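You operate a simulated robot arm through the tools that you are given. There is no shell and no other tool. Be economical: measure what you need, move in short steps, check, and stop when the job is done.

You run a simulated robot arm. Do the job below in one go: nothing can be reset, and whatever is moved stays where it is left.

TASK
Run the black bolt's nut back up and park the bolt on the magnet tray.
Fine: direction switch to UP; holder switch on HOLD for the run, back to FREE once it stops; at most two presses of the start button; magnet switch, torque dial and the other bolts end as they began.

The check looks at the end state, three seconds after you hand in, the way a careful person would. Anything else that was tipped, shoved, dropped, spilled or broken makes it a failure.

THE ROBOT
A 6-joint arm with a two-finger parallel gripper, fixed in place. Base frame: the origin is at the foot of the arm, x ahead of it, y to its left, z up; the work surface is at about z = 86. Lengths are in cm, angles in degrees, forces in N, time in s.
With the tool pointing down near the work surface it reaches from about 26 to 68 cm from the base axis. Its first joint turns from -66.0 to 66.0 degrees. Payload 2.9 kg.
The TCP is the grasp point between the finger pads, 3 cm short of the fingertips. In the tool frame z runs along the fingers and y along their closing line. Largest opening 11 cm; finger width 2, thickness 1; the body of the gripper, 4.8 by 11.2 cm, starts 5.5 cm behind the TCP.
Orientation is that of the tool frame in the base frame, as a unit quaternion [x, y, z, w]. With the fingers straight down and closing along the base's y, the tool's x points along the base's -x, its y along +y and its z along -z.

THE INTERFACE
- The arm moves only by the tool move_arm. Its argument "targets" is a list of rows, each an object (a shift or turn left out is 0, a gripper value left out holds the last) with "hand": the opening in per cent of the stroke, from 0 (shut) to 100 (fully open); "slide": the shift along the tool's x, y, z in units of 20 mm (1.0 is 20 mm), a list of three; "dr": the turn, a rotation vector about the tool's x, y, z in units of 5 degrees (1.0 is 5 degrees), a list of three. In form: [{"hand": hand, "slide": [x, y, z], "dr": [ax, ay, az]}, ...]. A call has 1 to 8 rows; each row shifts and turns the commanded pose from where the row before left it, along the tool's axes as they then stand. A call with a number of a shift or a turn outside -1 to 1 is refused whole. Each row takes 0.2 s and may step no farther than 5 cm and 8.6 degrees from the row before; otherwise, or with a gripper value out of range, the whole call is refused. A pose out of reach is approached as far as the arm can. The call stops where the force on the tool passes 40 N (or 10 N more than at its start, if that is more) or the arm is blocked; 0.2 s more then pass. Each finger travels about 10.8 cm/s and halts on what it meets, pressing with about 26 N; the grip force reading is that of the motor and also rises with nothing between the fingers. The clock runs only during rows and for 0.2 s after the last one: add rows that do not move to give the fingers time. The reply holds the time, the measured pose of the TCP, the force on the tool along the base axes, the opening and the grip force, in the units named above and with some noise, with the torque about the TCP (base axes, N m) and any sound that the robot's microphone picked up.
- Cameras (640 x 400 px; columns grow to the right, rows downward): "scene" is fixed at [6.15, 42.06, 138.94]; the picture's right is [-0.88, -0.47, 0.00], its down [-0.25, 0.46, -0.85] and it looks along [0.40, -0.75, -0.53] (base axes); focal length 352 px, centre (320, 200). "wrist" rides on the gripper at [7.2, 1.7, -10.3] in the tool frame; the picture's right is [-0.23, 0.97, 0.00], its down [-0.76, -0.18, -0.62] and it looks along [-0.61, -0.14, 0.78] (tool axes); focal length 222 px, centre (320, 200). There is no depth. A picture from a camera that has moved, and an enlarged one, comes with that camera's place and axes in the base frame and with its lens.
- get_image(camera): a new picture of that camera. No time passes.
- inspect(camera, box): a new picture of the part [left, top, right, bottom] of that camera's present view, enlarged. No time passes.
- finish_job(): hands the job in; it is judged then, once.

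Work in short steps. Places have to be worked out from the pictures, the camera data and where the tool is seen: move nearer, look again, correct. Check each grasp and each placing, and mend what went wrong. You have 120 turns and 68 pictures in all, those below and enlarged ones among them. Open the gripper and draw the arm clear of the work before you hand the job in, unless the task says otherwise; then end with one line.

The tools are called after "Emit:" as name(argument=value, ...) on one line, values as JSON. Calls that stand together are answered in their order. move_arm: Moves the arm, as the interface text tells. Its arguments: {"type":"object","properties":{"targets":{"type":"array"}},"required":["targets"]} The other tools are called the same way: get_image (camera) takes a picture; inspect (camera, box) takes an enlarged picture of a part of a camera's view; finish_job () hands the job in.

At the start:

```text
time_s: 0.0
eef_pos: [32.82, -14.36, 114.97]
tcp_rot: [0.0, 1.0, 0.0, 0.0]
wrist_force: [0.1, -0.2, -0.4]
wrist_torque: [0.0, -0.03, 0.0]
width: 10.99
gripper_force: 0.2
```

scene: 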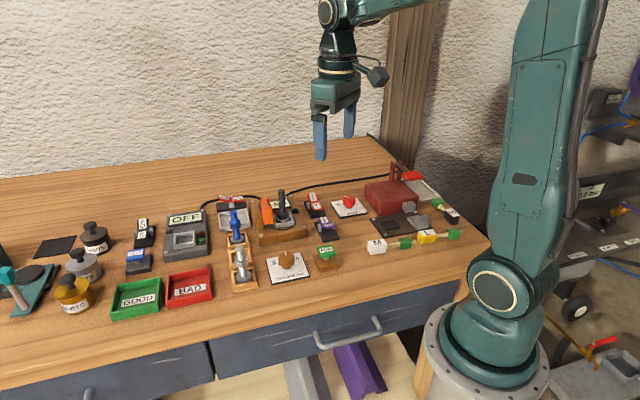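
wrist: 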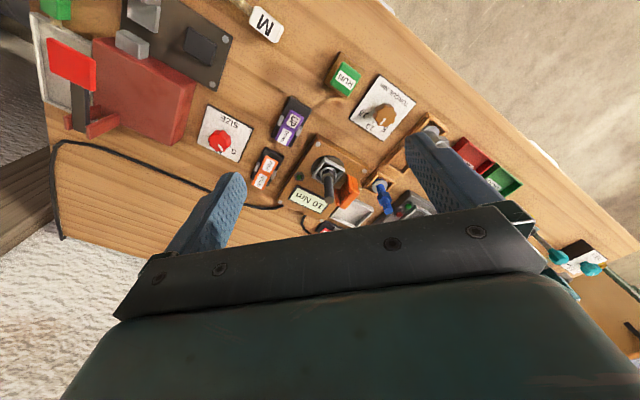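

The scene shows a nut-runner area with several switches and bolts. I'll enlarge the key parts to identify them.

Emit:
inspect(camera="scene", box=[190, 170, 350, 290])

Emit:
inspect(camera="scene", box=[320, 150, 480, 270])

Emit:
inspect(camera="scene", box=[100, 190, 250, 310])

Emit:
inspect(camera="wrist", box=[190, 60, 450, 240])

```text
3.33 times, centred on (270, 230) of scene
camera zoom: at [6.15, 42.06, 138.94], right [-0.88, -0.47, 0.0], down [-0.25, 0.46, -0.85], along [0.4, -0.75, -0.53], focal length 1173 px, centre (487, 100)
```

zoom: 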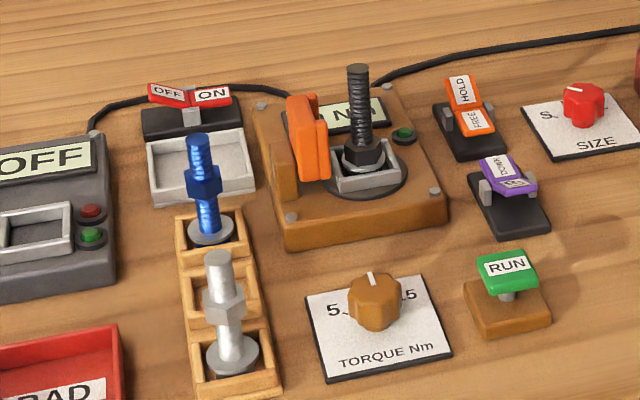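

```text
3.33 times, centred on (400, 210) of scene
camera zoom: at [6.15, 42.06, 138.94], right [-0.88, -0.47, 0.0], down [-0.25, 0.46, -0.85], along [0.4, -0.75, -0.53], focal length 1173 px, centre (53, 167)
```

zoom: 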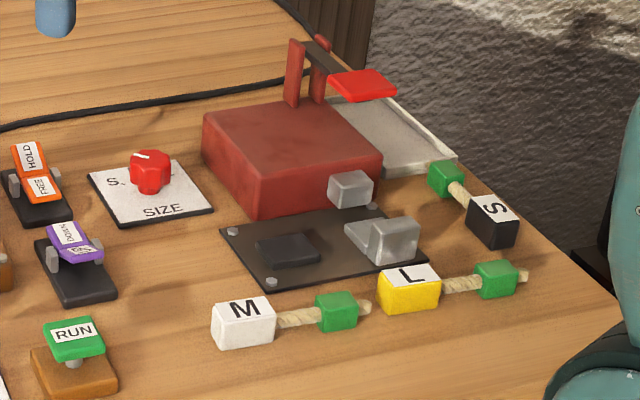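

```text
3.33 times, centred on (175, 250) of scene
camera zoom: at [6.15, 42.06, 138.94], right [-0.88, -0.47, 0.0], down [-0.25, 0.46, -0.85], along [0.4, -0.75, -0.53], focal length 1173 px, centre (803, 33)
```

zoom: 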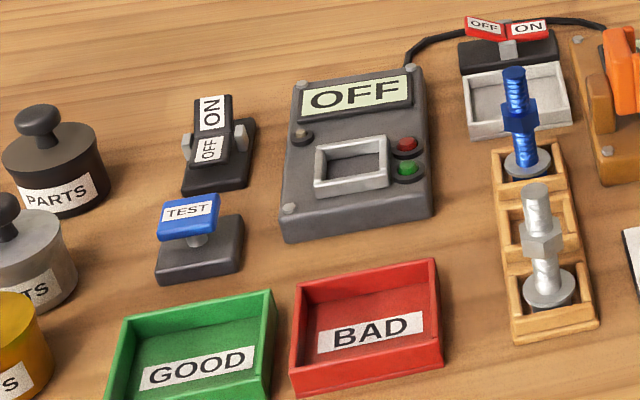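

```text
2.22 times, centred on (320, 150) of wrist
camera zoom: at [25.64, -12.77, 125.21], right [0.23, 0.97, 0.0], down [0.76, -0.18, 0.62], along [0.61, -0.14, -0.78], focal length 494 px, centre (320, 311)
```

zoom: 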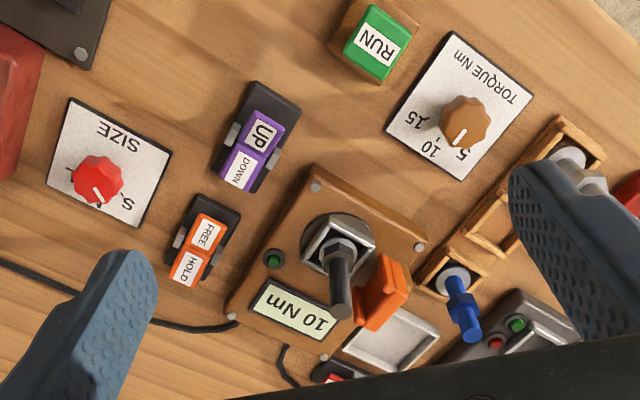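

The purple rocker (UP/DOWN) is near (37,-20) and the orange rocker (HOLD/FREE) is just beyond it. The black bolt is near (47,-15), with its top at about z 98. I'll move over the switches at a safe height and look closer.

Emit:
move_arm(targets=[{"hand": 100, "slide": [-0.4, -0.5, 1]}, {"slide": [-0.4, -0.5, 1]}, {"slide": [-0.4, -0.5, 1]}, {"slide": [-0.4, -0.5, 1]}, {"slide": [-0.4, -0.5, 1]}, {"slide": [0, 0, 0]}])

Emit:
get_image(camera="wrist")

Emit:
inspect(camera="scene", box=[290, 180, 370, 240])

```text
time_s: 1.4
eef_pos: [36.88, -19.5, 104.92]
tcp_rot: [0.0, 1.0, 0.0, 0.0]
wrist_force: [-0.3, -0.5, -0.6]
wrist_torque: [0.01, 0.01, 0.0]
width: 10.98
gripper_force: 0.0
```

```text
61 pictures are left
camera wrist: at [29.65, -17.79, 115.16], right [0.23, 0.97, 0.0], down [0.76, -0.18, 0.62], along [0.61, -0.14, -0.78], focal length 222 px, centre (320, 200)
```

wrist: 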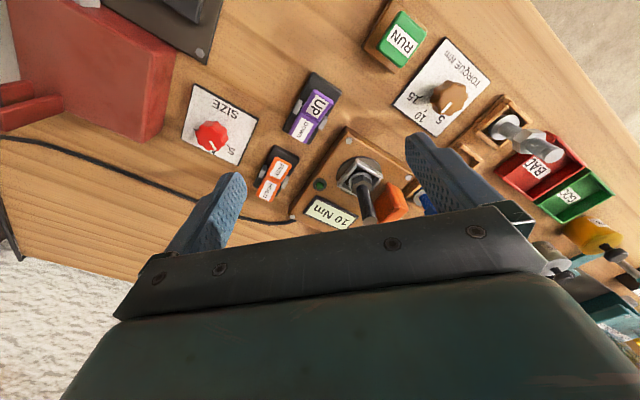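

```text
6.67 times, centred on (330, 210) of scene
camera zoom: at [6.15, 42.05, 138.94], right [-0.88, -0.47, 0.0], down [-0.25, 0.46, -0.85], along [0.4, -0.75, -0.53], focal length 2347 px, centre (253, 133)
```

zoom: 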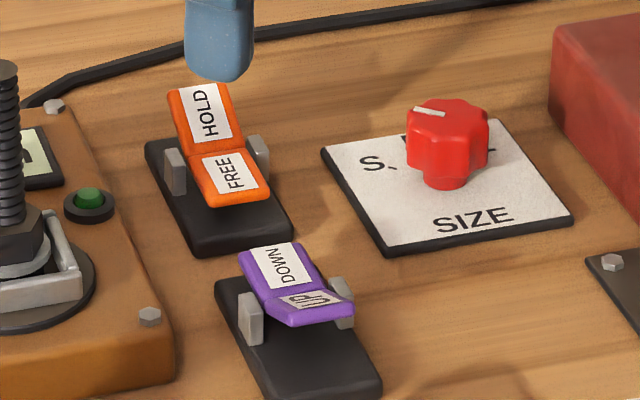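

The rockers look set to DOWN and FREE, with the UP and HOLD ends raised. I'll zoom the wrist view to confirm and to measure.

Emit:
inspect(camera="wrist", box=[240, 60, 400, 230])

```text
2.35 times, centred on (320, 145) of wrist
camera zoom: at [29.65, -17.79, 115.16], right [0.23, 0.97, 0.0], down [0.76, -0.18, 0.62], along [0.61, -0.14, -0.78], focal length 523 px, centre (320, 329)
```

zoom: 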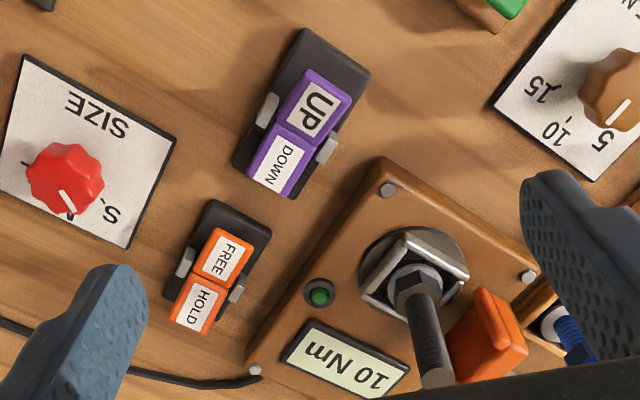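

The UP facet is at about (36.5,-19.4,89.1) and is raised. I'll close the fingers and come down above its outer part.

Emit:
move_arm(targets=[{"hand": 0, "slide": [0.3, 0.2, 0]}, {"slide": [0, 0, 1]}, {"slide": [0, 0, 1]}, {"slide": [0, 0, 1]}, {"slide": [0, 0, 1]}, {"slide": [0, 0, 1]}, {"slide": [0, 0, 0.6]}])

Emit:
inspect(camera="scene", box=[290, 180, 370, 240])

Emit:
get_image(camera="wrist")

```text
time_s: 3.0
eef_pos: [36.31, -18.99, 93.69]
tcp_rot: [0.0, 1.0, 0.0, 0.0]
wrist_force: [0.6, -0.5, -0.5]
wrist_torque: [0.01, -0.01, 0.0]
width: 0.0
gripper_force: 25.8
```

```text
6.67 times, centred on (330, 210) of scene
camera zoom: at [6.15, 42.06, 138.94], right [-0.88, -0.47, 0.0], down [-0.25, 0.46, -0.85], along [0.4, -0.75, -0.53], focal length 2347 px, centre (253, 133)
```

zoom: 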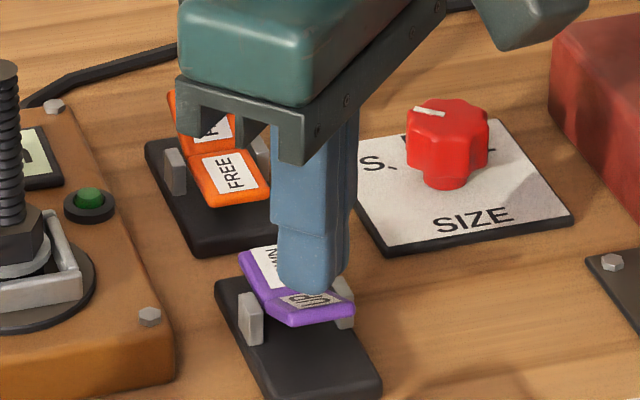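

```text
57 pictures are left
camera wrist: at [29.06, -17.41, 103.96], right [0.23, 0.97, 0.0], down [0.76, -0.18, 0.62], along [0.61, -0.14, -0.78], focal length 222 px, centre (320, 200)
```

wrist: 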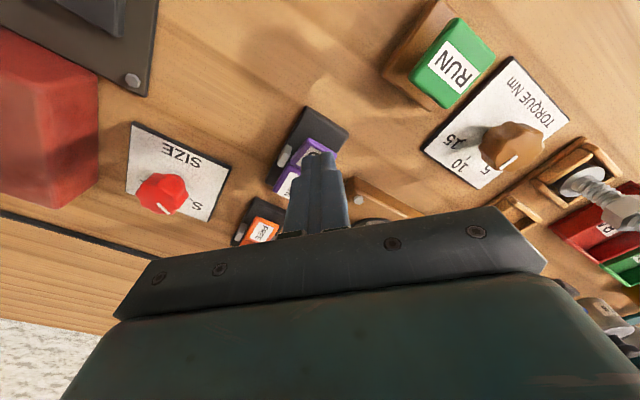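

The closed fingertips are right above the UP facet. I'll press down in small steps.

Emit:
move_arm(targets=[{"slide": [0.1, 0.05, 0.4]}, {"slide": [0, 0, 0.3]}, {"slide": [0, 0, 0.2]}, {"slide": [0, 0, 0.2]}])

Emit:
inspect(camera="scene", box=[290, 180, 370, 240])

```text
time_s: 4.0
eef_pos: [36.07, -18.79, 91.47]
tcp_rot: [0.0, 1.0, -0.001, 0.001]
wrist_force: [0.8, 0.8, 0.0]
wrist_torque: [-0.01, 0.03, 0.0]
width: 0.01
gripper_force: 25.6
```

```text
6.67 times, centred on (330, 210) of scene
camera zoom: at [6.15, 42.06, 138.94], right [-0.88, -0.47, 0.0], down [-0.25, 0.46, -0.85], along [0.4, -0.75, -0.53], focal length 2347 px, centre (253, 133)
```

zoom: 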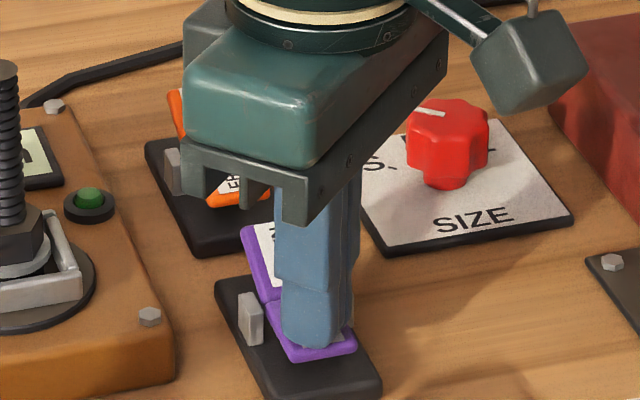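

The rocker flipped and the DOWN end now stands up. I'll lift and go over to the HOLD end near (46.2,-29).

Emit:
move_arm(targets=[{"slide": [0, 0, -1]}, {"slide": [0, 0, -1]}, {"slide": [-0.85, -0.85, 0]}, {"slide": [-0.85, -0.85, 0]}, {"slide": [-0.85, -0.85, 0]}, {"slide": [-0.85, -0.85, 0]}, {"slide": [-0.85, -0.85, 0]}, {"slide": [-0.85, -0.85, 0]}])

Emit:
inspect(camera="scene", box=[290, 180, 370, 240])

Emit:
get_image(camera="wrist")

```text
time_s: 5.8
eef_pos: [46.32, -29.23, 95.54]
tcp_rot: [0.0, 1.0, 0.001, 0.0]
wrist_force: [0.3, -0.4, 0.1]
wrist_torque: [0.0, -0.02, -0.01]
width: 0.02
gripper_force: 26.1
```

```text
6.67 times, centred on (330, 210) of scene
camera zoom: at [6.15, 42.06, 138.94], right [-0.88, -0.47, 0.0], down [-0.25, 0.46, -0.85], along [0.4, -0.75, -0.53], focal length 2347 px, centre (253, 133)
```

zoom: 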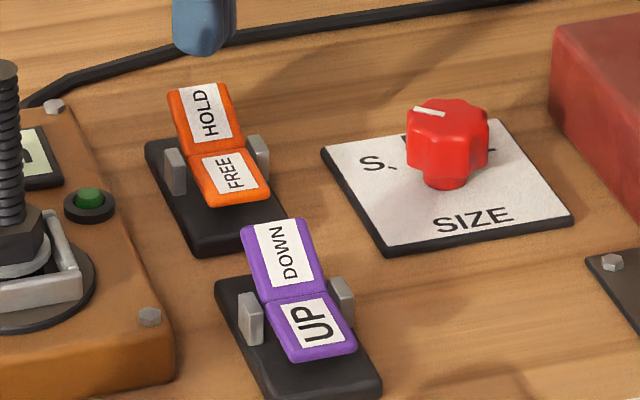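

```text
54 pictures are left
camera wrist: at [39.03, -27.53, 105.79], right [0.23, 0.97, 0.0], down [0.76, -0.18, 0.62], along [0.61, -0.14, -0.78], focal length 222 px, centre (320, 200)
```

wrist: 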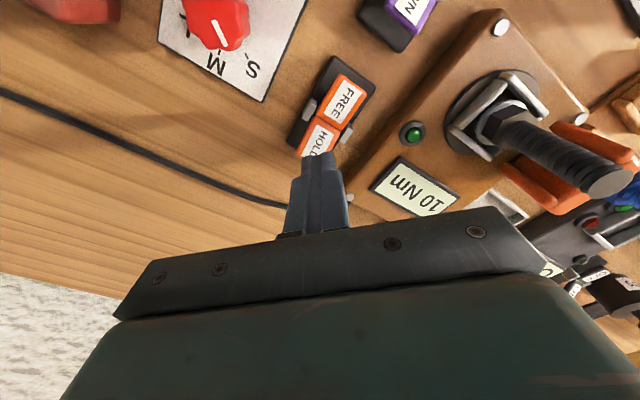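

UP is set. The tip projects onto the HOLD facet, so I'll press it.

Emit:
move_arm(targets=[{"slide": [0, 0, 0.8]}, {"slide": [0, 0, 0.5]}, {"slide": [0, 0, 0.3]}, {"slide": [0, 0, 0.25]}, {"slide": [0, 0, 0.15]}])

Emit:
inspect(camera="scene", box=[290, 180, 370, 240])

```text
time_s: 7.0
eef_pos: [46.28, -29.1, 91.51]
tcp_rot: [0.0, 1.0, 0.001, 0.0]
wrist_force: [0.1, 0.3, 0.0]
wrist_torque: [-0.02, 0.0, 0.01]
width: 0.0
gripper_force: 26.0
```

```text
6.67 times, centred on (330, 210) of scene
camera zoom: at [6.15, 42.06, 138.94], right [-0.88, -0.47, 0.0], down [-0.25, 0.46, -0.85], along [0.4, -0.75, -0.53], focal length 2347 px, centre (253, 133)
```

zoom: 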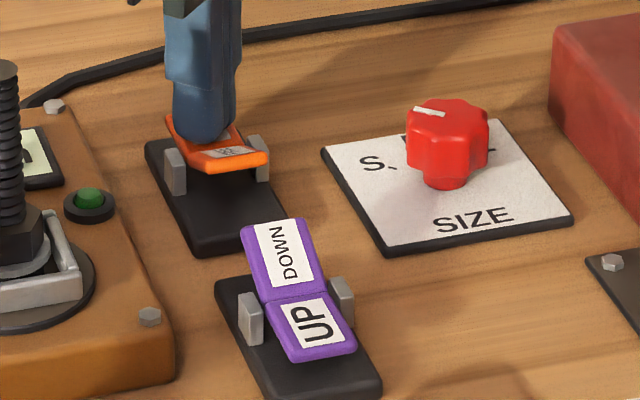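

HOLD is set. I'll lift and travel to the RUN button near (32.5,-10.4).

Emit:
move_arm(targets=[{"slide": [0, 0, -1]}, {"slide": [0, 0, -1]}, {"slide": [0, 0, -1]}, {"slide": [1, 0.9, 0]}, {"slide": [1, 0.9, 0]}, {"slide": [1, 0.9, 0]}, {"slide": [1, 0.9, 0]}, {"slide": [1, 0.9, 0]}])

Emit:
move_arm(targets=[{"slide": [0.9, 0.95, 0]}, {"slide": [0.9, 0.95, 0]}, {"slide": [0, 0.95, 0]}, {"slide": [0, 0.95, 0]}, {"slide": [0, 0.95, 0]}, {"slide": [0, 0, 0]}])

Emit:
get_image(camera="wrist")

Emit:
inspect(camera="scene", box=[250, 170, 370, 280])

```text
time_s: 8.8
eef_pos: [36.25, -20.15, 97.58]
tcp_rot: [0.0, 1.0, 0.0, 0.001]
wrist_force: [-0.2, 0.6, -0.3]
wrist_torque: [0.0, 0.0, 0.01]
width: 0.0
gripper_force: 26.0
```

```text
time_s: 10.2
eef_pos: [32.68, -10.68, 97.65]
tcp_rot: [0.0, 1.0, 0.0, 0.0]
wrist_force: [-0.1, 0.1, 0.3]
wrist_torque: [-0.01, 0.0, -0.01]
width: 0.0
gripper_force: 26.1
```

```text
52 pictures are left
camera wrist: at [25.41, -9.01, 107.82], right [0.23, 0.97, 0.0], down [0.76, -0.18, 0.62], along [0.61, -0.14, -0.78], focal length 222 px, centre (320, 200)
```

wrist: 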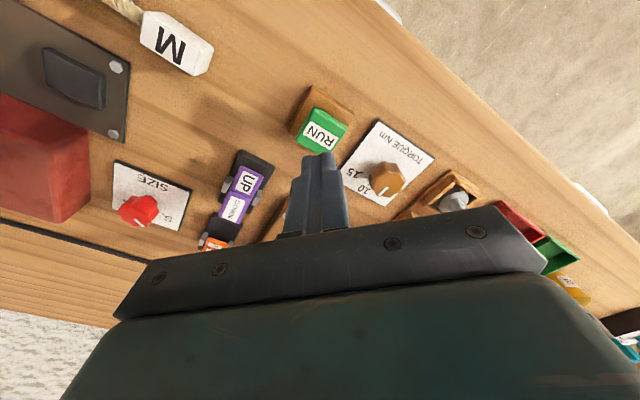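

```text
3.64 times, centred on (310, 225) of scene
camera zoom: at [6.15, 42.06, 138.94], right [-0.88, -0.47, 0.0], down [-0.25, 0.46, -0.85], along [0.4, -0.75, -0.53], focal length 1280 px, centre (356, 109)
```

zoom: 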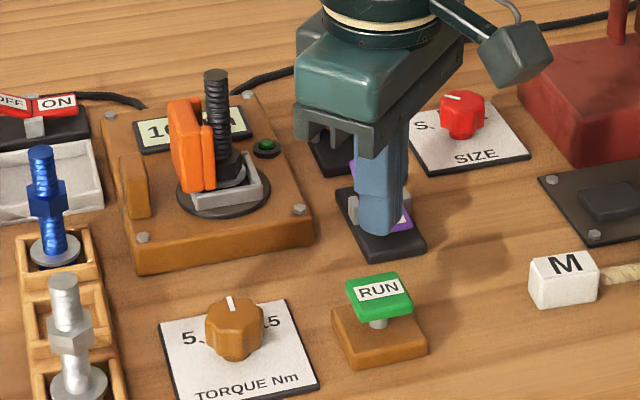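

RUN is directly below the closed tip, with its top at about z 89.5. I'll come down to just above it, then press once and release.

Emit:
move_arm(targets=[{"slide": [0, 0.05, 1]}, {"slide": [0, 0, 1]}, {"slide": [0, 0, 0.25]}, {"slide": [0, 0, 0.15]}, {"slide": [0, 0, 0.15]}])

Emit:
inspect(camera="scene", box=[250, 170, 370, 280])

```text
time_s: 11.4
eef_pos: [32.77, -10.51, 92.53]
tcp_rot: [0.0, 1.0, 0.0, 0.001]
wrist_force: [0.1, 1.6, 2.0]
wrist_torque: [0.03, 0.0, -0.02]
width: 0.0
gripper_force: 26.1
```

```text
3.64 times, centred on (310, 225) of scene
camera zoom: at [6.15, 42.06, 138.94], right [-0.88, -0.47, 0.0], down [-0.25, 0.46, -0.85], along [0.4, -0.75, -0.53], focal length 1280 px, centre (356, 109)
```

zoom: 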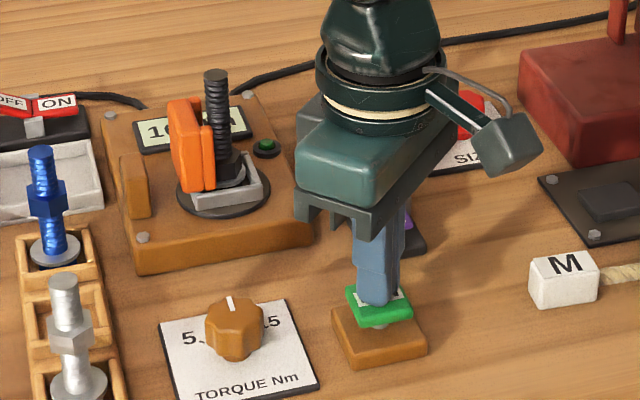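

The tip is touching with about 2 N. I'll keep going until the button bottoms out.

Emit:
move_arm(targets=[{"slide": [0, 0, 0.15]}, {"slide": [0, 0, 0.1]}])

Emit:
inspect(camera="scene", box=[250, 170, 370, 280])

```text
time_s: 12.0
eef_pos: [32.71, -10.52, 92.06]
tcp_rot: [0.0, 1.0, 0.0, 0.0]
wrist_force: [0.4, -1.0, 2.4]
wrist_torque: [-0.04, 0.06, 0.03]
width: 0.0
gripper_force: 25.9
heard: click
```

```text
3.64 times, centred on (310, 225) of scene
camera zoom: at [6.15, 42.05, 138.94], right [-0.88, -0.47, 0.0], down [-0.25, 0.46, -0.85], along [0.4, -0.75, -0.53], focal length 1280 px, centre (356, 109)
```

zoom: 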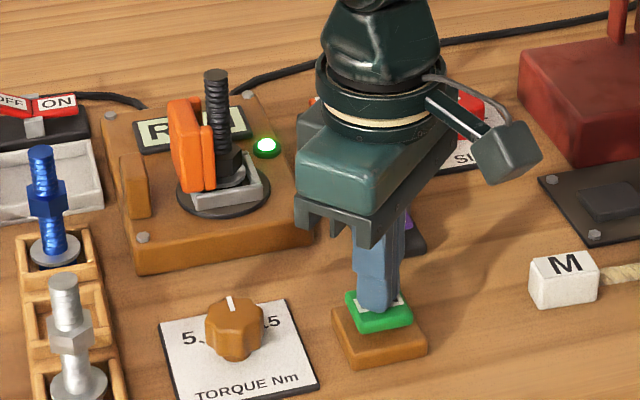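

It clicked, the lamp is lit and the display shows RUN. I'll release the button and wait while it runs.

Emit:
move_arm(targets=[{"slide": [0, 0, -1]}, {"slide": [0, 0, -1]}, {"slide": [0, 0, -1]}, {"slide": [0, 0, 0]}, {"slide": [0, 0, 0]}])

Emit:
inspect(camera="scene", box=[230, 170, 320, 240])

```text
time_s: 13.2
eef_pos: [32.76, -10.48, 98.02]
tcp_rot: [0.0, 1.0, 0.0, -0.001]
wrist_force: [0.6, -0.7, -0.8]
wrist_torque: [0.03, 0.02, 0.03]
width: 0.0
gripper_force: 26.3
```

```text
5.71 times, centred on (275, 205) of scene
camera zoom: at [6.15, 42.06, 138.94], right [-0.88, -0.47, 0.0], down [-0.25, 0.46, -0.85], along [0.4, -0.75, -0.53], focal length 2012 px, centre (577, 171)
```

zoom: 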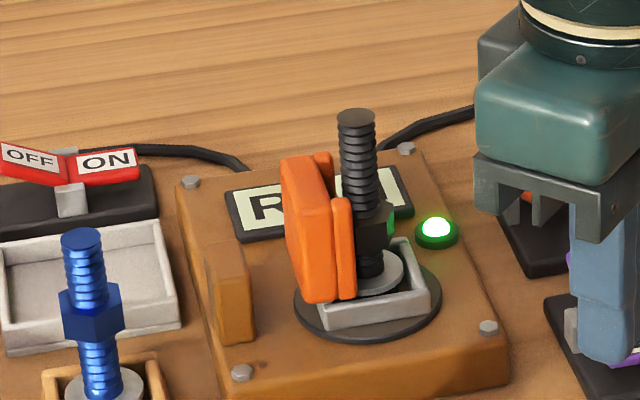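

The nut is rising. While it runs I'll move to above the FREE end near (43.6,-26.5), keeping high.

Emit:
move_arm(targets=[{"slide": [0, -1, 0]}, {"slide": [0, -1, 0]}, {"slide": [-0.9, -1, 0]}, {"slide": [-0.9, -1, 0]}, {"slide": [-0.9, -1, 0]}, {"slide": [-0.9, -1, 0]}, {"slide": [-0.9, -1, 0]}, {"slide": [-0.9, -1, 0]}])

Emit:
inspect(camera="scene", box=[250, 170, 370, 245])

Emit:
get_image(camera="wrist")

```text
time_s: 15.0
eef_pos: [43.55, -26.59, 97.97]
tcp_rot: [0.0, 1.0, 0.0, 0.0]
wrist_force: [0.1, 0.4, 0.1]
wrist_torque: [0.0, 0.01, 0.03]
width: 0.0
gripper_force: 26.1
```

```text
5.33 times, centred on (310, 208) of scene
camera zoom: at [6.15, 42.06, 138.94], right [-0.88, -0.47, 0.0], down [-0.25, 0.46, -0.85], along [0.4, -0.75, -0.53], focal length 1878 px, centre (373, 160)
```

zoom: 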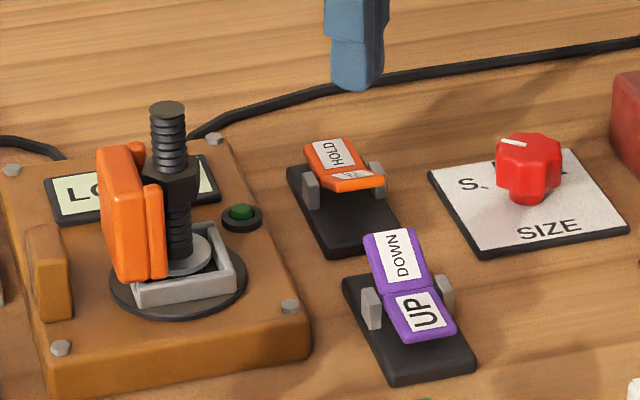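

```text
46 pictures are left
camera wrist: at [36.32, -24.96, 108.21], right [0.23, 0.97, 0.0], down [0.76, -0.18, 0.62], along [0.61, -0.14, -0.78], focal length 222 px, centre (320, 200)
```

wrist: 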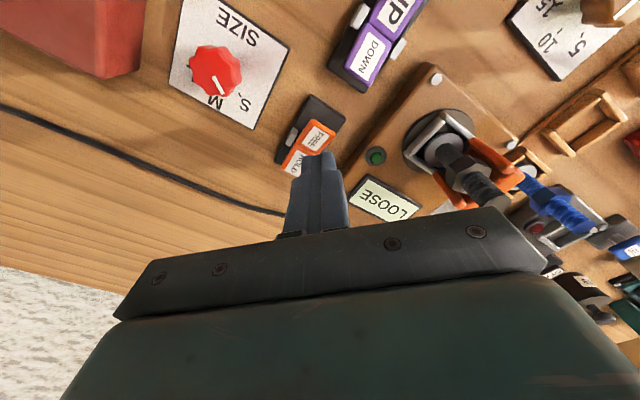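

The display shows LOOSE, the lamp is off and the nut is mid-shank, so the run has stopped. I'll press FREE now.

Emit:
move_arm(targets=[{"slide": [0, 0, 1]}, {"slide": [0, 0, 1]}, {"slide": [0, 0, 0.5]}, {"slide": [0, 0, 0.3]}, {"slide": [0, 0, 0.25]}, {"slide": [0, 0, 0.2]}])

Emit:
inspect(camera="scene", box=[250, 170, 370, 245])

```text
time_s: 16.4
eef_pos: [43.4, -26.56, 91.54]
tcp_rot: [0.0, 1.0, -0.001, 0.001]
wrist_force: [-2.5, 1.2, 3.7]
wrist_torque: [-0.02, 0.01, 0.0]
width: 0.0
gripper_force: 26.1
```

```text
5.33 times, centred on (310, 208) of scene
camera zoom: at [6.14, 42.06, 138.94], right [-0.88, -0.47, 0.0], down [-0.25, 0.46, -0.85], along [0.4, -0.75, -0.53], focal length 1878 px, centre (373, 160)
```

zoom: 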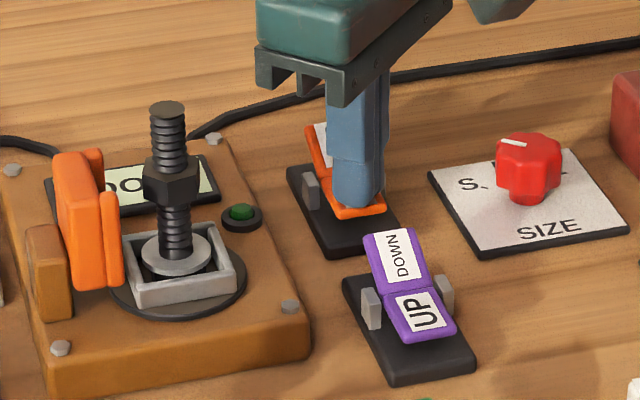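

The clamp has swung back, so the holder is on FREE. I'll lift high, then move toward the bolt and look down at it with the fingers part-open.

Emit:
move_arm(targets=[{"slide": [0, 0, -1]}, {"slide": [0, 0, -1]}, {"slide": [0, 0, -1]}, {"slide": [0, 0, -1]}, {"slide": [0, 0, -1]}, {"slide": [0, 0, -1]}, {"slide": [0, 0, -1]}, {"slide": [0, 0, -1]}])

Emit:
move_arm(targets=[{"hand": 60, "slide": [0, 1, 0]}, {"slide": [0, 1, 0]}, {"slide": [0, 1, 0]}, {"slide": [0, 1, 0]}, {"slide": [0, 1, 0]}, {"slide": [0, 0.8, 0]}, {"slide": [0, 0, 0]}])

Emit:
get_image(camera="wrist")

Emit:
inspect(camera="scene", box=[190, 170, 370, 270])

```text
time_s: 18.2
eef_pos: [43.45, -26.44, 107.54]
tcp_rot: [0.0, 1.0, 0.001, 0.0]
wrist_force: [0.7, 0.4, 0.4]
wrist_torque: [-0.03, 0.01, 0.0]
width: 0.0
gripper_force: 25.9
```

```text
time_s: 19.8
eef_pos: [43.36, -14.89, 107.54]
tcp_rot: [-0.001, 1.0, -0.001, 0.0]
wrist_force: [-0.1, 0.3, -0.1]
wrist_torque: [-0.02, 0.01, 0.0]
width: 6.62
gripper_force: 0.1
```

```text
44 pictures are left
camera wrist: at [36.18, -13.24, 117.72], right [0.23, 0.97, 0.0], down [0.76, -0.18, 0.62], along [0.61, -0.14, -0.78], focal length 222 px, centre (320, 200)
```

wrist: 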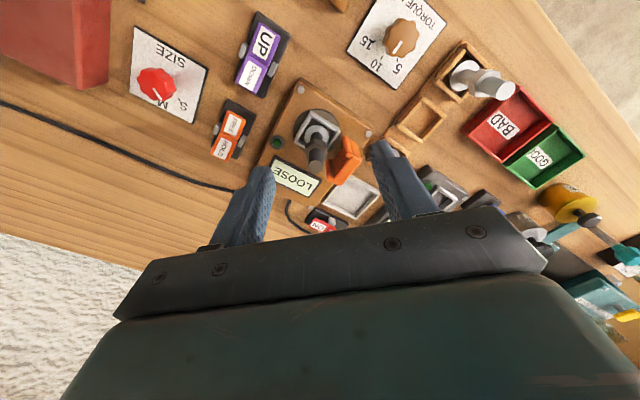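

```text
3.56 times, centred on (280, 220) of scene
camera zoom: at [6.15, 42.06, 138.94], right [-0.88, -0.47, 0.0], down [-0.25, 0.46, -0.85], along [0.4, -0.75, -0.53], focal length 1252 px, centre (462, 129)
```

zoom: 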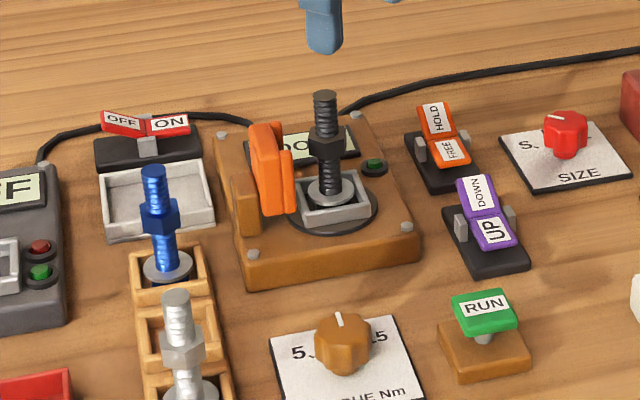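

I'll zoom the wrist view on the bolt and tray to measure them.

Emit:
inspect(camera="wrist", box=[240, 70, 400, 240])

```text
2.35 times, centred on (320, 155) of wrist
camera zoom: at [36.18, -13.24, 117.72], right [0.23, 0.97, 0.0], down [0.76, -0.18, 0.62], along [0.61, -0.14, -0.78], focal length 523 px, centre (320, 306)
```

zoom: 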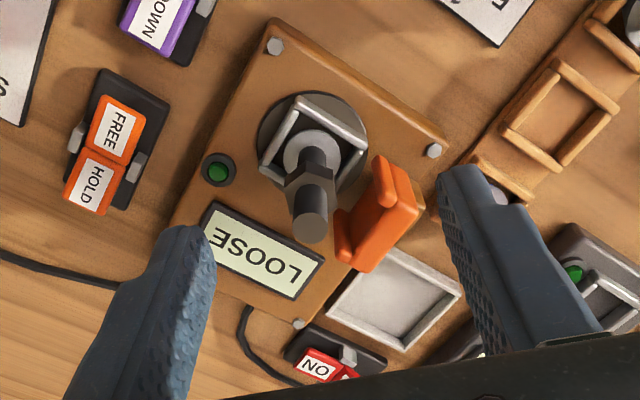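

The bolt axis is at about (47.5,-16.3), its top at z 97.7 and the nut's top near 94.5. The clamp is retracted toward (51,-14). I'll line up above the bolt with a narrower opening and check.

Emit:
move_arm(targets=[{"hand": 42, "slide": [-1, -0.35, 0]}, {"slide": [-1, -0.35, 0]}, {"slide": [-0.05, 0, 1]}, {"slide": [0, 0, 1]}, {"slide": [0, 0, 0]}])

Emit:
get_image(camera="wrist")

Emit:
inspect(camera="scene", box=[230, 140, 340, 240])

```text
time_s: 21.0
eef_pos: [47.65, -16.4, 103.45]
tcp_rot: [0.001, 1.0, 0.0, 0.001]
wrist_force: [0.3, 0.4, 0.7]
wrist_torque: [0.01, -0.02, 0.02]
width: 4.61
gripper_force: 0.1
```

```text
41 pictures are left
camera wrist: at [40.38, -14.67, 113.65], right [0.23, 0.97, 0.0], down [0.76, -0.18, 0.62], along [0.61, -0.14, -0.78], focal length 222 px, centre (320, 200)
```

wrist: 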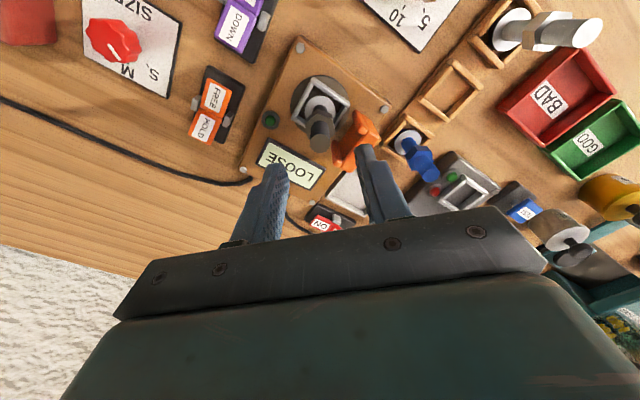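

```text
4.00 times, centred on (285, 190) of scene
camera zoom: at [6.15, 42.06, 138.94], right [-0.88, -0.47, 0.0], down [-0.25, 0.46, -0.85], along [0.4, -0.75, -0.53], focal length 1408 px, centre (460, 240)
```

zoom: 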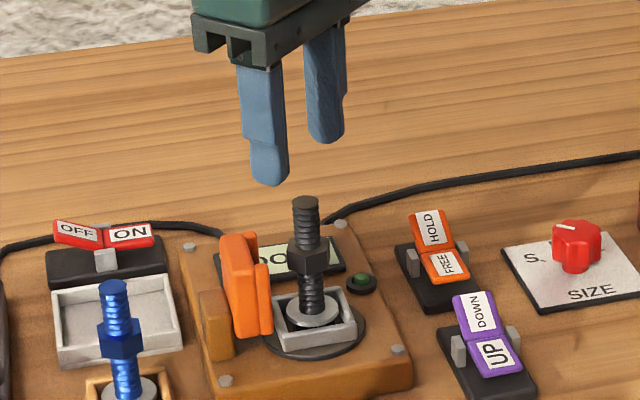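

The fingers straddle the bolt axis, with the bolt at about (47.6,-16.25). I'll descend so the tips stop just above the nut, then look before closing.

Emit:
move_arm(targets=[{"slide": [0, 0.07, 1]}, {"slide": [0, 0, 0.9]}, {"slide": [0, 0, 0.7]}, {"slide": [0, 0, 0]}])

Emit:
inspect(camera="scene", box=[240, 160, 320, 220])

Emit:
inspect(camera="wrist", box=[240, 70, 400, 240])

```text
time_s: 22.0
eef_pos: [47.59, -16.37, 98.26]
tcp_rot: [0.0, 1.0, 0.0, 0.0]
wrist_force: [0.1, -1.0, 0.4]
wrist_torque: [-0.01, 0.02, 0.02]
width: 4.62
gripper_force: 0.0
```

```text
6.67 times, centred on (280, 190) of scene
camera zoom: at [6.15, 42.06, 138.94], right [-0.88, -0.47, 0.0], down [-0.25, 0.46, -0.85], along [0.4, -0.75, -0.53], focal length 2347 px, centre (587, 267)
```

zoom: 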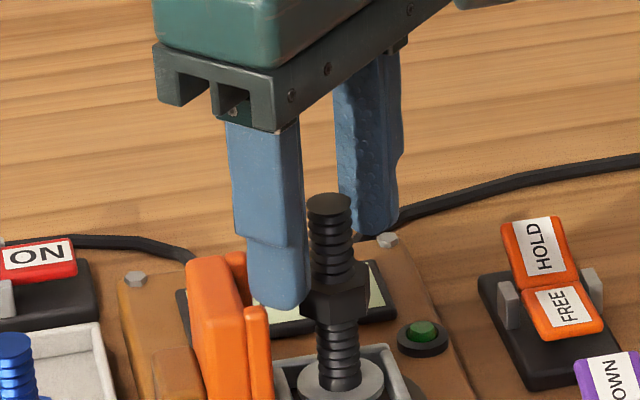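

```text
2.35 times, centred on (320, 155) of wrist
camera zoom: at [40.34, -14.54, 108.47], right [0.23, 0.97, 0.0], down [0.76, -0.18, 0.62], along [0.61, -0.14, -0.78], focal length 523 px, centre (320, 306)
```

zoom: 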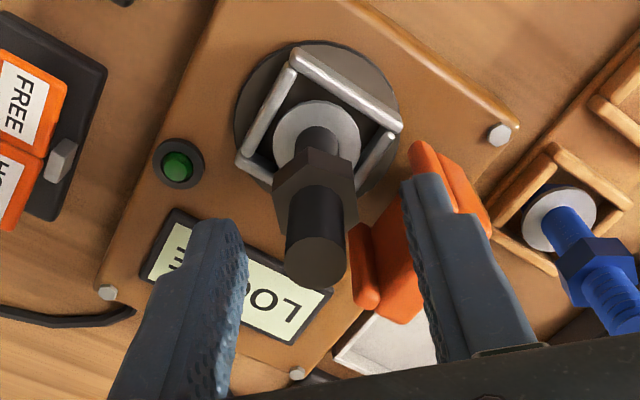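

The tips are around nut-top height. I'll raise 3 mm so only the plain shank is gripped, then close.

Emit:
move_arm(targets=[{"slide": [0.05, 0.05, -0.15]}, {"hand": 0}, {"slide": [0, 0, 0]}, {"slide": [0, 0, 0]}])

Emit:
inspect(camera="scene", box=[240, 160, 320, 220])

```text
time_s: 23.0
eef_pos: [47.44, -15.98, 98.51]
tcp_rot: [-0.001, 1.0, 0.0, 0.0]
wrist_force: [0.0, 0.2, 0.1]
wrist_torque: [-0.1, -0.01, 0.0]
width: 1.47
gripper_force: 26.3
```

```text
6.67 times, centred on (280, 190) of scene
camera zoom: at [6.15, 42.06, 138.94], right [-0.88, -0.47, 0.0], down [-0.25, 0.46, -0.85], along [0.4, -0.75, -0.53], focal length 2347 px, centre (587, 267)
```

zoom: 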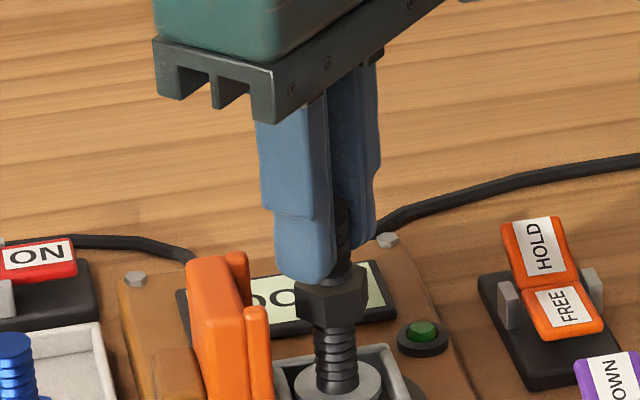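

Width 1.47 cm means the shank is gripped just above the nut. I'll lift slowly, straight up.

Emit:
move_arm(targets=[{"slide": [0, 0, -0.3]}, {"slide": [0, 0, -0.5]}, {"slide": [0, 0, -0.7]}, {"slide": [0, 0, -0.9]}, {"slide": [0, 0, -0.9]}, {"slide": [0, 0, -0.5]}, {"slide": [0, 0, 0]}])

Emit:
inspect(camera="scene", box=[200, 130, 320, 240])

Emit:
get_image(camera="wrist")

```text
time_s: 24.6
eef_pos: [47.49, -16.06, 106.2]
tcp_rot: [0.0, 1.0, 0.0, 0.0]
wrist_force: [0.1, 0.2, -1.2]
wrist_torque: [-0.02, -0.02, -0.01]
width: 1.49
gripper_force: 26.1
```

```text
3.64 times, centred on (260, 185) of scene
camera zoom: at [6.15, 42.05, 138.94], right [-0.88, -0.47, 0.0], down [-0.25, 0.46, -0.85], along [0.4, -0.75, -0.53], focal length 1280 px, centre (538, 254)
```

zoom: 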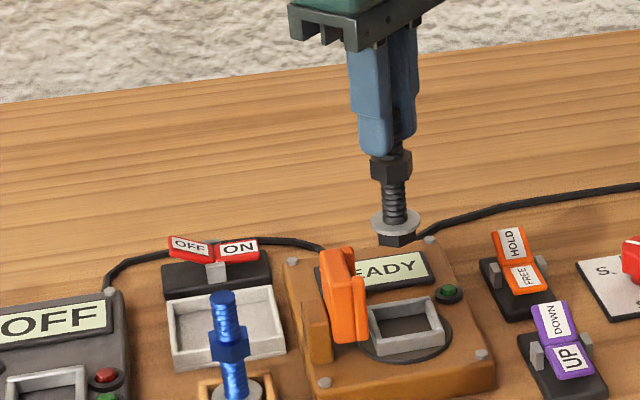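

```text
35 pictures are left
camera wrist: at [40.26, -14.41, 116.42], right [0.23, 0.97, 0.0], down [0.76, -0.18, 0.62], along [0.61, -0.14, -0.78], focal length 222 px, centre (320, 200)
```

wrist: 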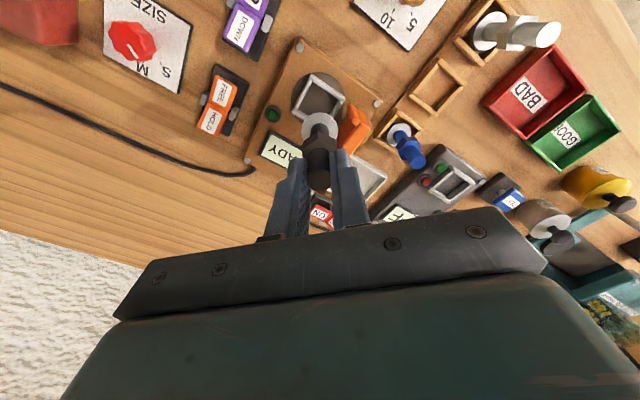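

The bolt hangs straight, with its bottom about 10.5 cm below the TCP. The tray centre is near (59.7,-12.3), so I'll raise clear of the clamp and move toward it.

Emit:
move_arm(targets=[{"slide": [0, 0, -1]}, {"slide": [0, 0, -1]}, {"slide": [-0.8, 0.25, 0]}, {"slide": [-0.8, 0.25, 0]}, {"slide": [-0.8, 0.25, 0]}, {"slide": [-0.8, 0.25, 0]}, {"slide": [-0.8, 0.25, 0]}, {"slide": [0, 0, 0]}])

Emit:
get_image(camera="wrist")

Emit:
inspect(camera="scene", box=[180, 110, 300, 240])

```text
time_s: 26.4
eef_pos: [55.49, -13.47, 110.09]
tcp_rot: [0.0, 1.0, 0.0, 0.0]
wrist_force: [-0.3, 0.7, -1.3]
wrist_torque: [0.0, 0.0, 0.02]
width: 1.49
gripper_force: 26.1
```

```text
34 pictures are left
camera wrist: at [48.27, -11.86, 120.37], right [0.23, 0.97, 0.0], down [0.76, -0.18, 0.62], along [0.61, -0.14, -0.78], focal length 222 px, centre (320, 200)
```

wrist: 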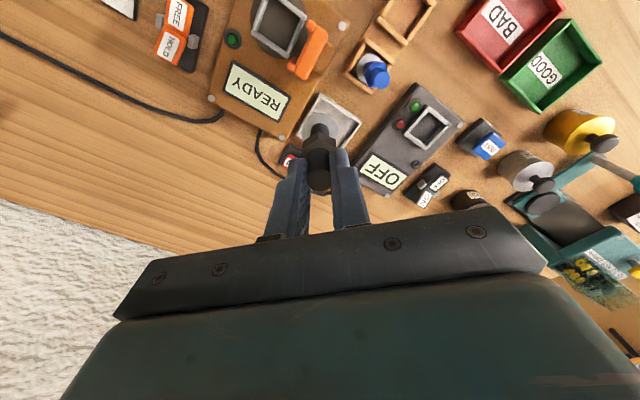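

```text
3.08 times, centred on (240, 175) of scene
camera zoom: at [6.15, 42.05, 138.94], right [-0.88, -0.47, 0.0], down [-0.25, 0.46, -0.85], along [0.4, -0.75, -0.53], focal length 1083 px, centre (566, 277)
```

zoom: 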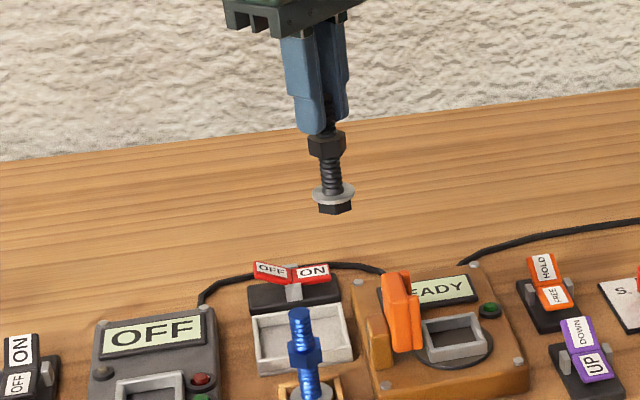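

Both views put the tray centre at about (60.1,-12.75). I'll move over it and descend part-way.

Emit:
move_arm(targets=[{"slide": [-0.8, 0.12, 0]}, {"slide": [-0.8, 0.12, 0]}, {"slide": [-0.7, 0.12, 0]}, {"slide": [0, 0, 1]}, {"slide": [0, 0, 1]}, {"slide": [0, 0, 1]}, {"slide": [0, 0, 1]}, {"slide": [0, 0, 0]}])

Emit:
inspect(camera="wrist", box=[240, 50, 400, 200])

Emit:
inspect(camera="scene", box=[190, 140, 290, 240])

```text
time_s: 28.2
eef_pos: [60.14, -12.88, 102.11]
tcp_rot: [0.0, 1.0, 0.001, -0.001]
wrist_force: [1.1, 0.3, -2.6]
wrist_torque: [0.0, -0.02, -0.01]
width: 1.49
gripper_force: 26.0
```

```text
2.67 times, centred on (320, 125) of wrist
camera zoom: at [52.88, -11.14, 112.37], right [0.23, 0.97, 0.0], down [0.76, -0.18, 0.62], along [0.61, -0.14, -0.78], focal length 592 px, centre (320, 400)
```

zoom: 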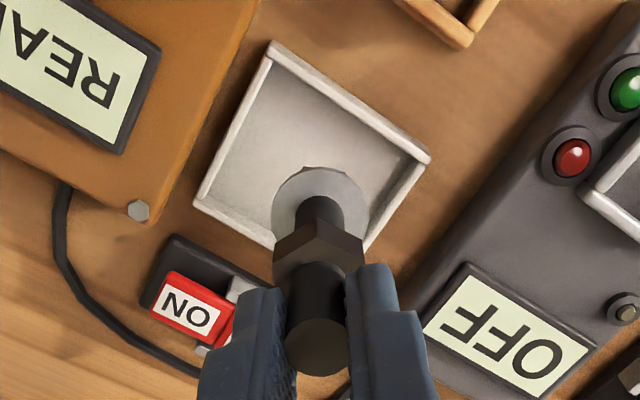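

```text
4.00 times, centred on (240, 190) of scene
camera zoom: at [6.15, 42.05, 138.94], right [-0.88, -0.47, 0.0], down [-0.25, 0.46, -0.85], along [0.4, -0.75, -0.53], focal length 1408 px, centre (640, 240)
```

zoom: 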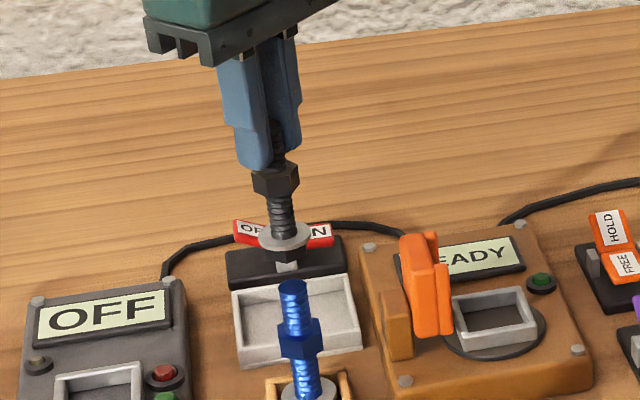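

The bolt is just short of the tray centre at about (60.4,-13.0). I'll nudge it over and lower in small steps, watching the force.

Emit:
move_arm(targets=[{"slide": [-0.15, -0.05, 0.7]}, {"slide": [0, 0, 0.7]}, {"slide": [0, 0, 0.2]}, {"slide": [0, 0, 0.1]}])

Emit:
inspect(camera="scene", box=[200, 170, 280, 230])

Emit:
inspect(camera="wrist", box=[240, 50, 400, 200])

```text
time_s: 29.2
eef_pos: [60.38, -12.96, 98.71]
tcp_rot: [-0.001, 1.0, -0.001, -0.001]
wrist_force: [-0.2, 1.1, -0.8]
wrist_torque: [0.03, -0.02, 0.0]
width: 1.48
gripper_force: 26.4
```

```text
6.67 times, centred on (240, 200) of scene
camera zoom: at [6.15, 42.05, 138.94], right [-0.88, -0.47, 0.0], down [-0.25, 0.46, -0.85], along [0.4, -0.75, -0.53], focal length 2347 px, centre (853, 200)
```

zoom: 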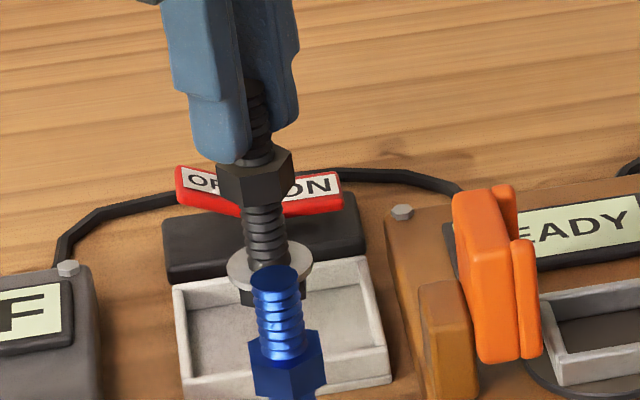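

```text
2.67 times, centred on (320, 125) of wrist
camera zoom: at [53.16, -11.3, 108.97], right [0.23, 0.97, 0.0], down [0.76, -0.18, 0.62], along [0.61, -0.14, -0.78], focal length 592 px, centre (320, 400)
```

zoom: 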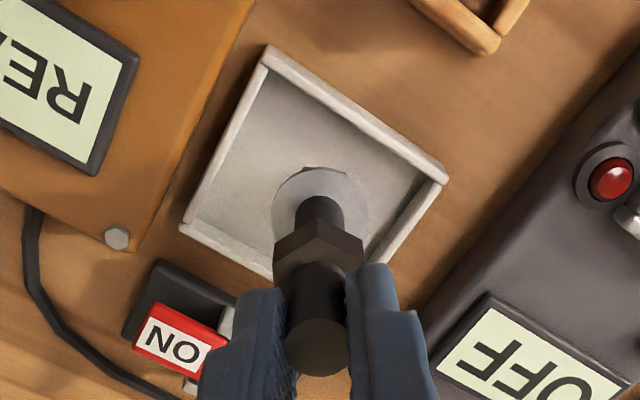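

The bolt is projected to land near the tray centre in both views. I'll continue in small steps down to contact.

Emit:
move_arm(targets=[{"slide": [-0.1, -0.05, 0.3]}, {"slide": [0, 0, 0.15]}, {"slide": [0, 0, 0.1]}])

Emit:
move_arm(targets=[{"slide": [0, 0, 0.1]}, {"slide": [0, 0, 0.1]}])

Emit:
inspect(camera="scene", box=[200, 170, 280, 230])

```text
time_s: 30.0
eef_pos: [60.43, -13.16, 97.51]
tcp_rot: [-0.001, 1.0, 0.0, 0.0]
wrist_force: [-0.2, -0.6, -1.6]
wrist_torque: [-0.02, 0.01, -0.01]
width: 1.47
gripper_force: 25.9
```

```text
time_s: 30.6
eef_pos: [60.47, -13.08, 97.23]
tcp_rot: [0.0, 1.0, -0.001, 0.0]
wrist_force: [1.0, 0.4, -1.3]
wrist_torque: [-0.01, -0.01, -0.02]
width: 1.47
gripper_force: 25.6
```

```text
6.67 times, centred on (240, 200) of scene
camera zoom: at [6.15, 42.05, 138.94], right [-0.88, -0.47, 0.0], down [-0.25, 0.46, -0.85], along [0.4, -0.75, -0.53], focal length 2347 px, centre (853, 200)
```

zoom: 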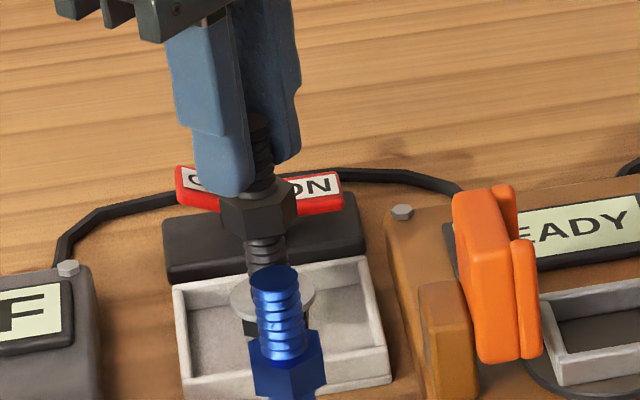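

Still no contact, with z at 97.2. I'll keep stepping gently.

Emit:
move_arm(targets=[{"slide": [0, 0, 0.1]}, {"slide": [0, 0, 0.1]}])

Emit:
move_arm(targets=[{"slide": [0, 0, 0.08]}, {"slide": [0, 0, 0]}])

```text
time_s: 31.2
eef_pos: [60.7, -13.14, 96.86]
tcp_rot: [0.0, 1.0, 0.0, 0.0]
wrist_force: [0.7, -0.2, -1.3]
wrist_torque: [0.0, 0.0, 0.03]
width: 1.44
gripper_force: 26.0
```

```text
time_s: 31.8
eef_pos: [60.68, -13.1, 96.67]
tcp_rot: [0.0, 1.0, 0.0, 0.0]
wrist_force: [0.5, -1.0, -2.5]
wrist_torque: [0.01, -0.02, 0.0]
width: 1.45
gripper_force: 26.1
```

Emit:
inspect(camera="scene", box=[210, 180, 270, 225])

Emit:
inspect(camera="wrist", box=[240, 50, 400, 200])

```text
8.89 times, centred on (240, 202) of scene
camera zoom: at [6.15, 42.05, 138.94], right [-0.88, -0.47, 0.0], down [-0.25, 0.46, -0.85], along [0.4, -0.75, -0.53], focal length 3129 px, centre (1031, 178)
```

zoom: 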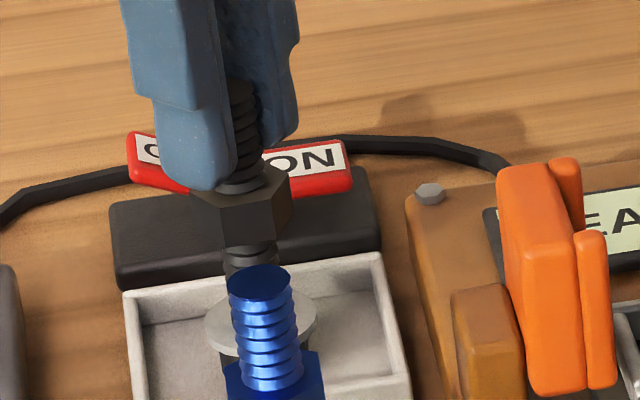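

```text
2.67 times, centred on (320, 125) of wrist
camera zoom: at [53.34, -11.42, 106.92], right [0.23, 0.97, 0.0], down [0.76, -0.18, 0.62], along [0.61, -0.14, -0.78], focal length 592 px, centre (320, 400)
```

zoom: 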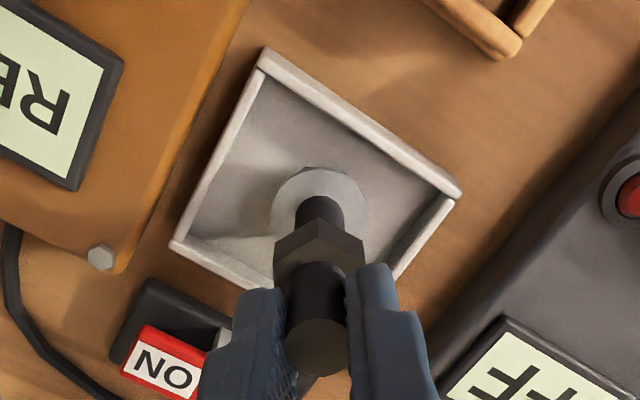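

It is centred and seems to be just above the floor. I'll go on until the force rises.

Emit:
move_arm(targets=[{"slide": [0, 0, 0.08]}, {"slide": [0, 0, 0]}])

Emit:
move_arm(targets=[{"slide": [0, 0, 0.08]}, {"slide": [0, 0, 0]}])

Emit:
move_arm(targets=[{"slide": [0, 0, 0.08]}, {"slide": [0, 0, 0]}])

```text
time_s: 32.4
eef_pos: [60.6, -13.07, 96.54]
tcp_rot: [0.0, 1.0, 0.0, 0.0]
wrist_force: [-0.6, -0.2, -2.2]
wrist_torque: [-0.01, -0.01, 0.0]
width: 1.48
gripper_force: 26.4
```

```text
time_s: 33.0
eef_pos: [60.63, -12.91, 96.37]
tcp_rot: [0.0, 1.0, 0.0, 0.0]
wrist_force: [-0.4, 0.4, -2.2]
wrist_torque: [-0.01, -0.02, 0.03]
width: 1.49
gripper_force: 26.2
```

```text
time_s: 33.6
eef_pos: [60.63, -13.02, 96.21]
tcp_rot: [0.0, 1.0, 0.0, -0.001]
wrist_force: [-0.2, 0.3, -2.3]
wrist_torque: [-0.02, 0.03, 0.0]
width: 1.48
gripper_force: 26.2
```

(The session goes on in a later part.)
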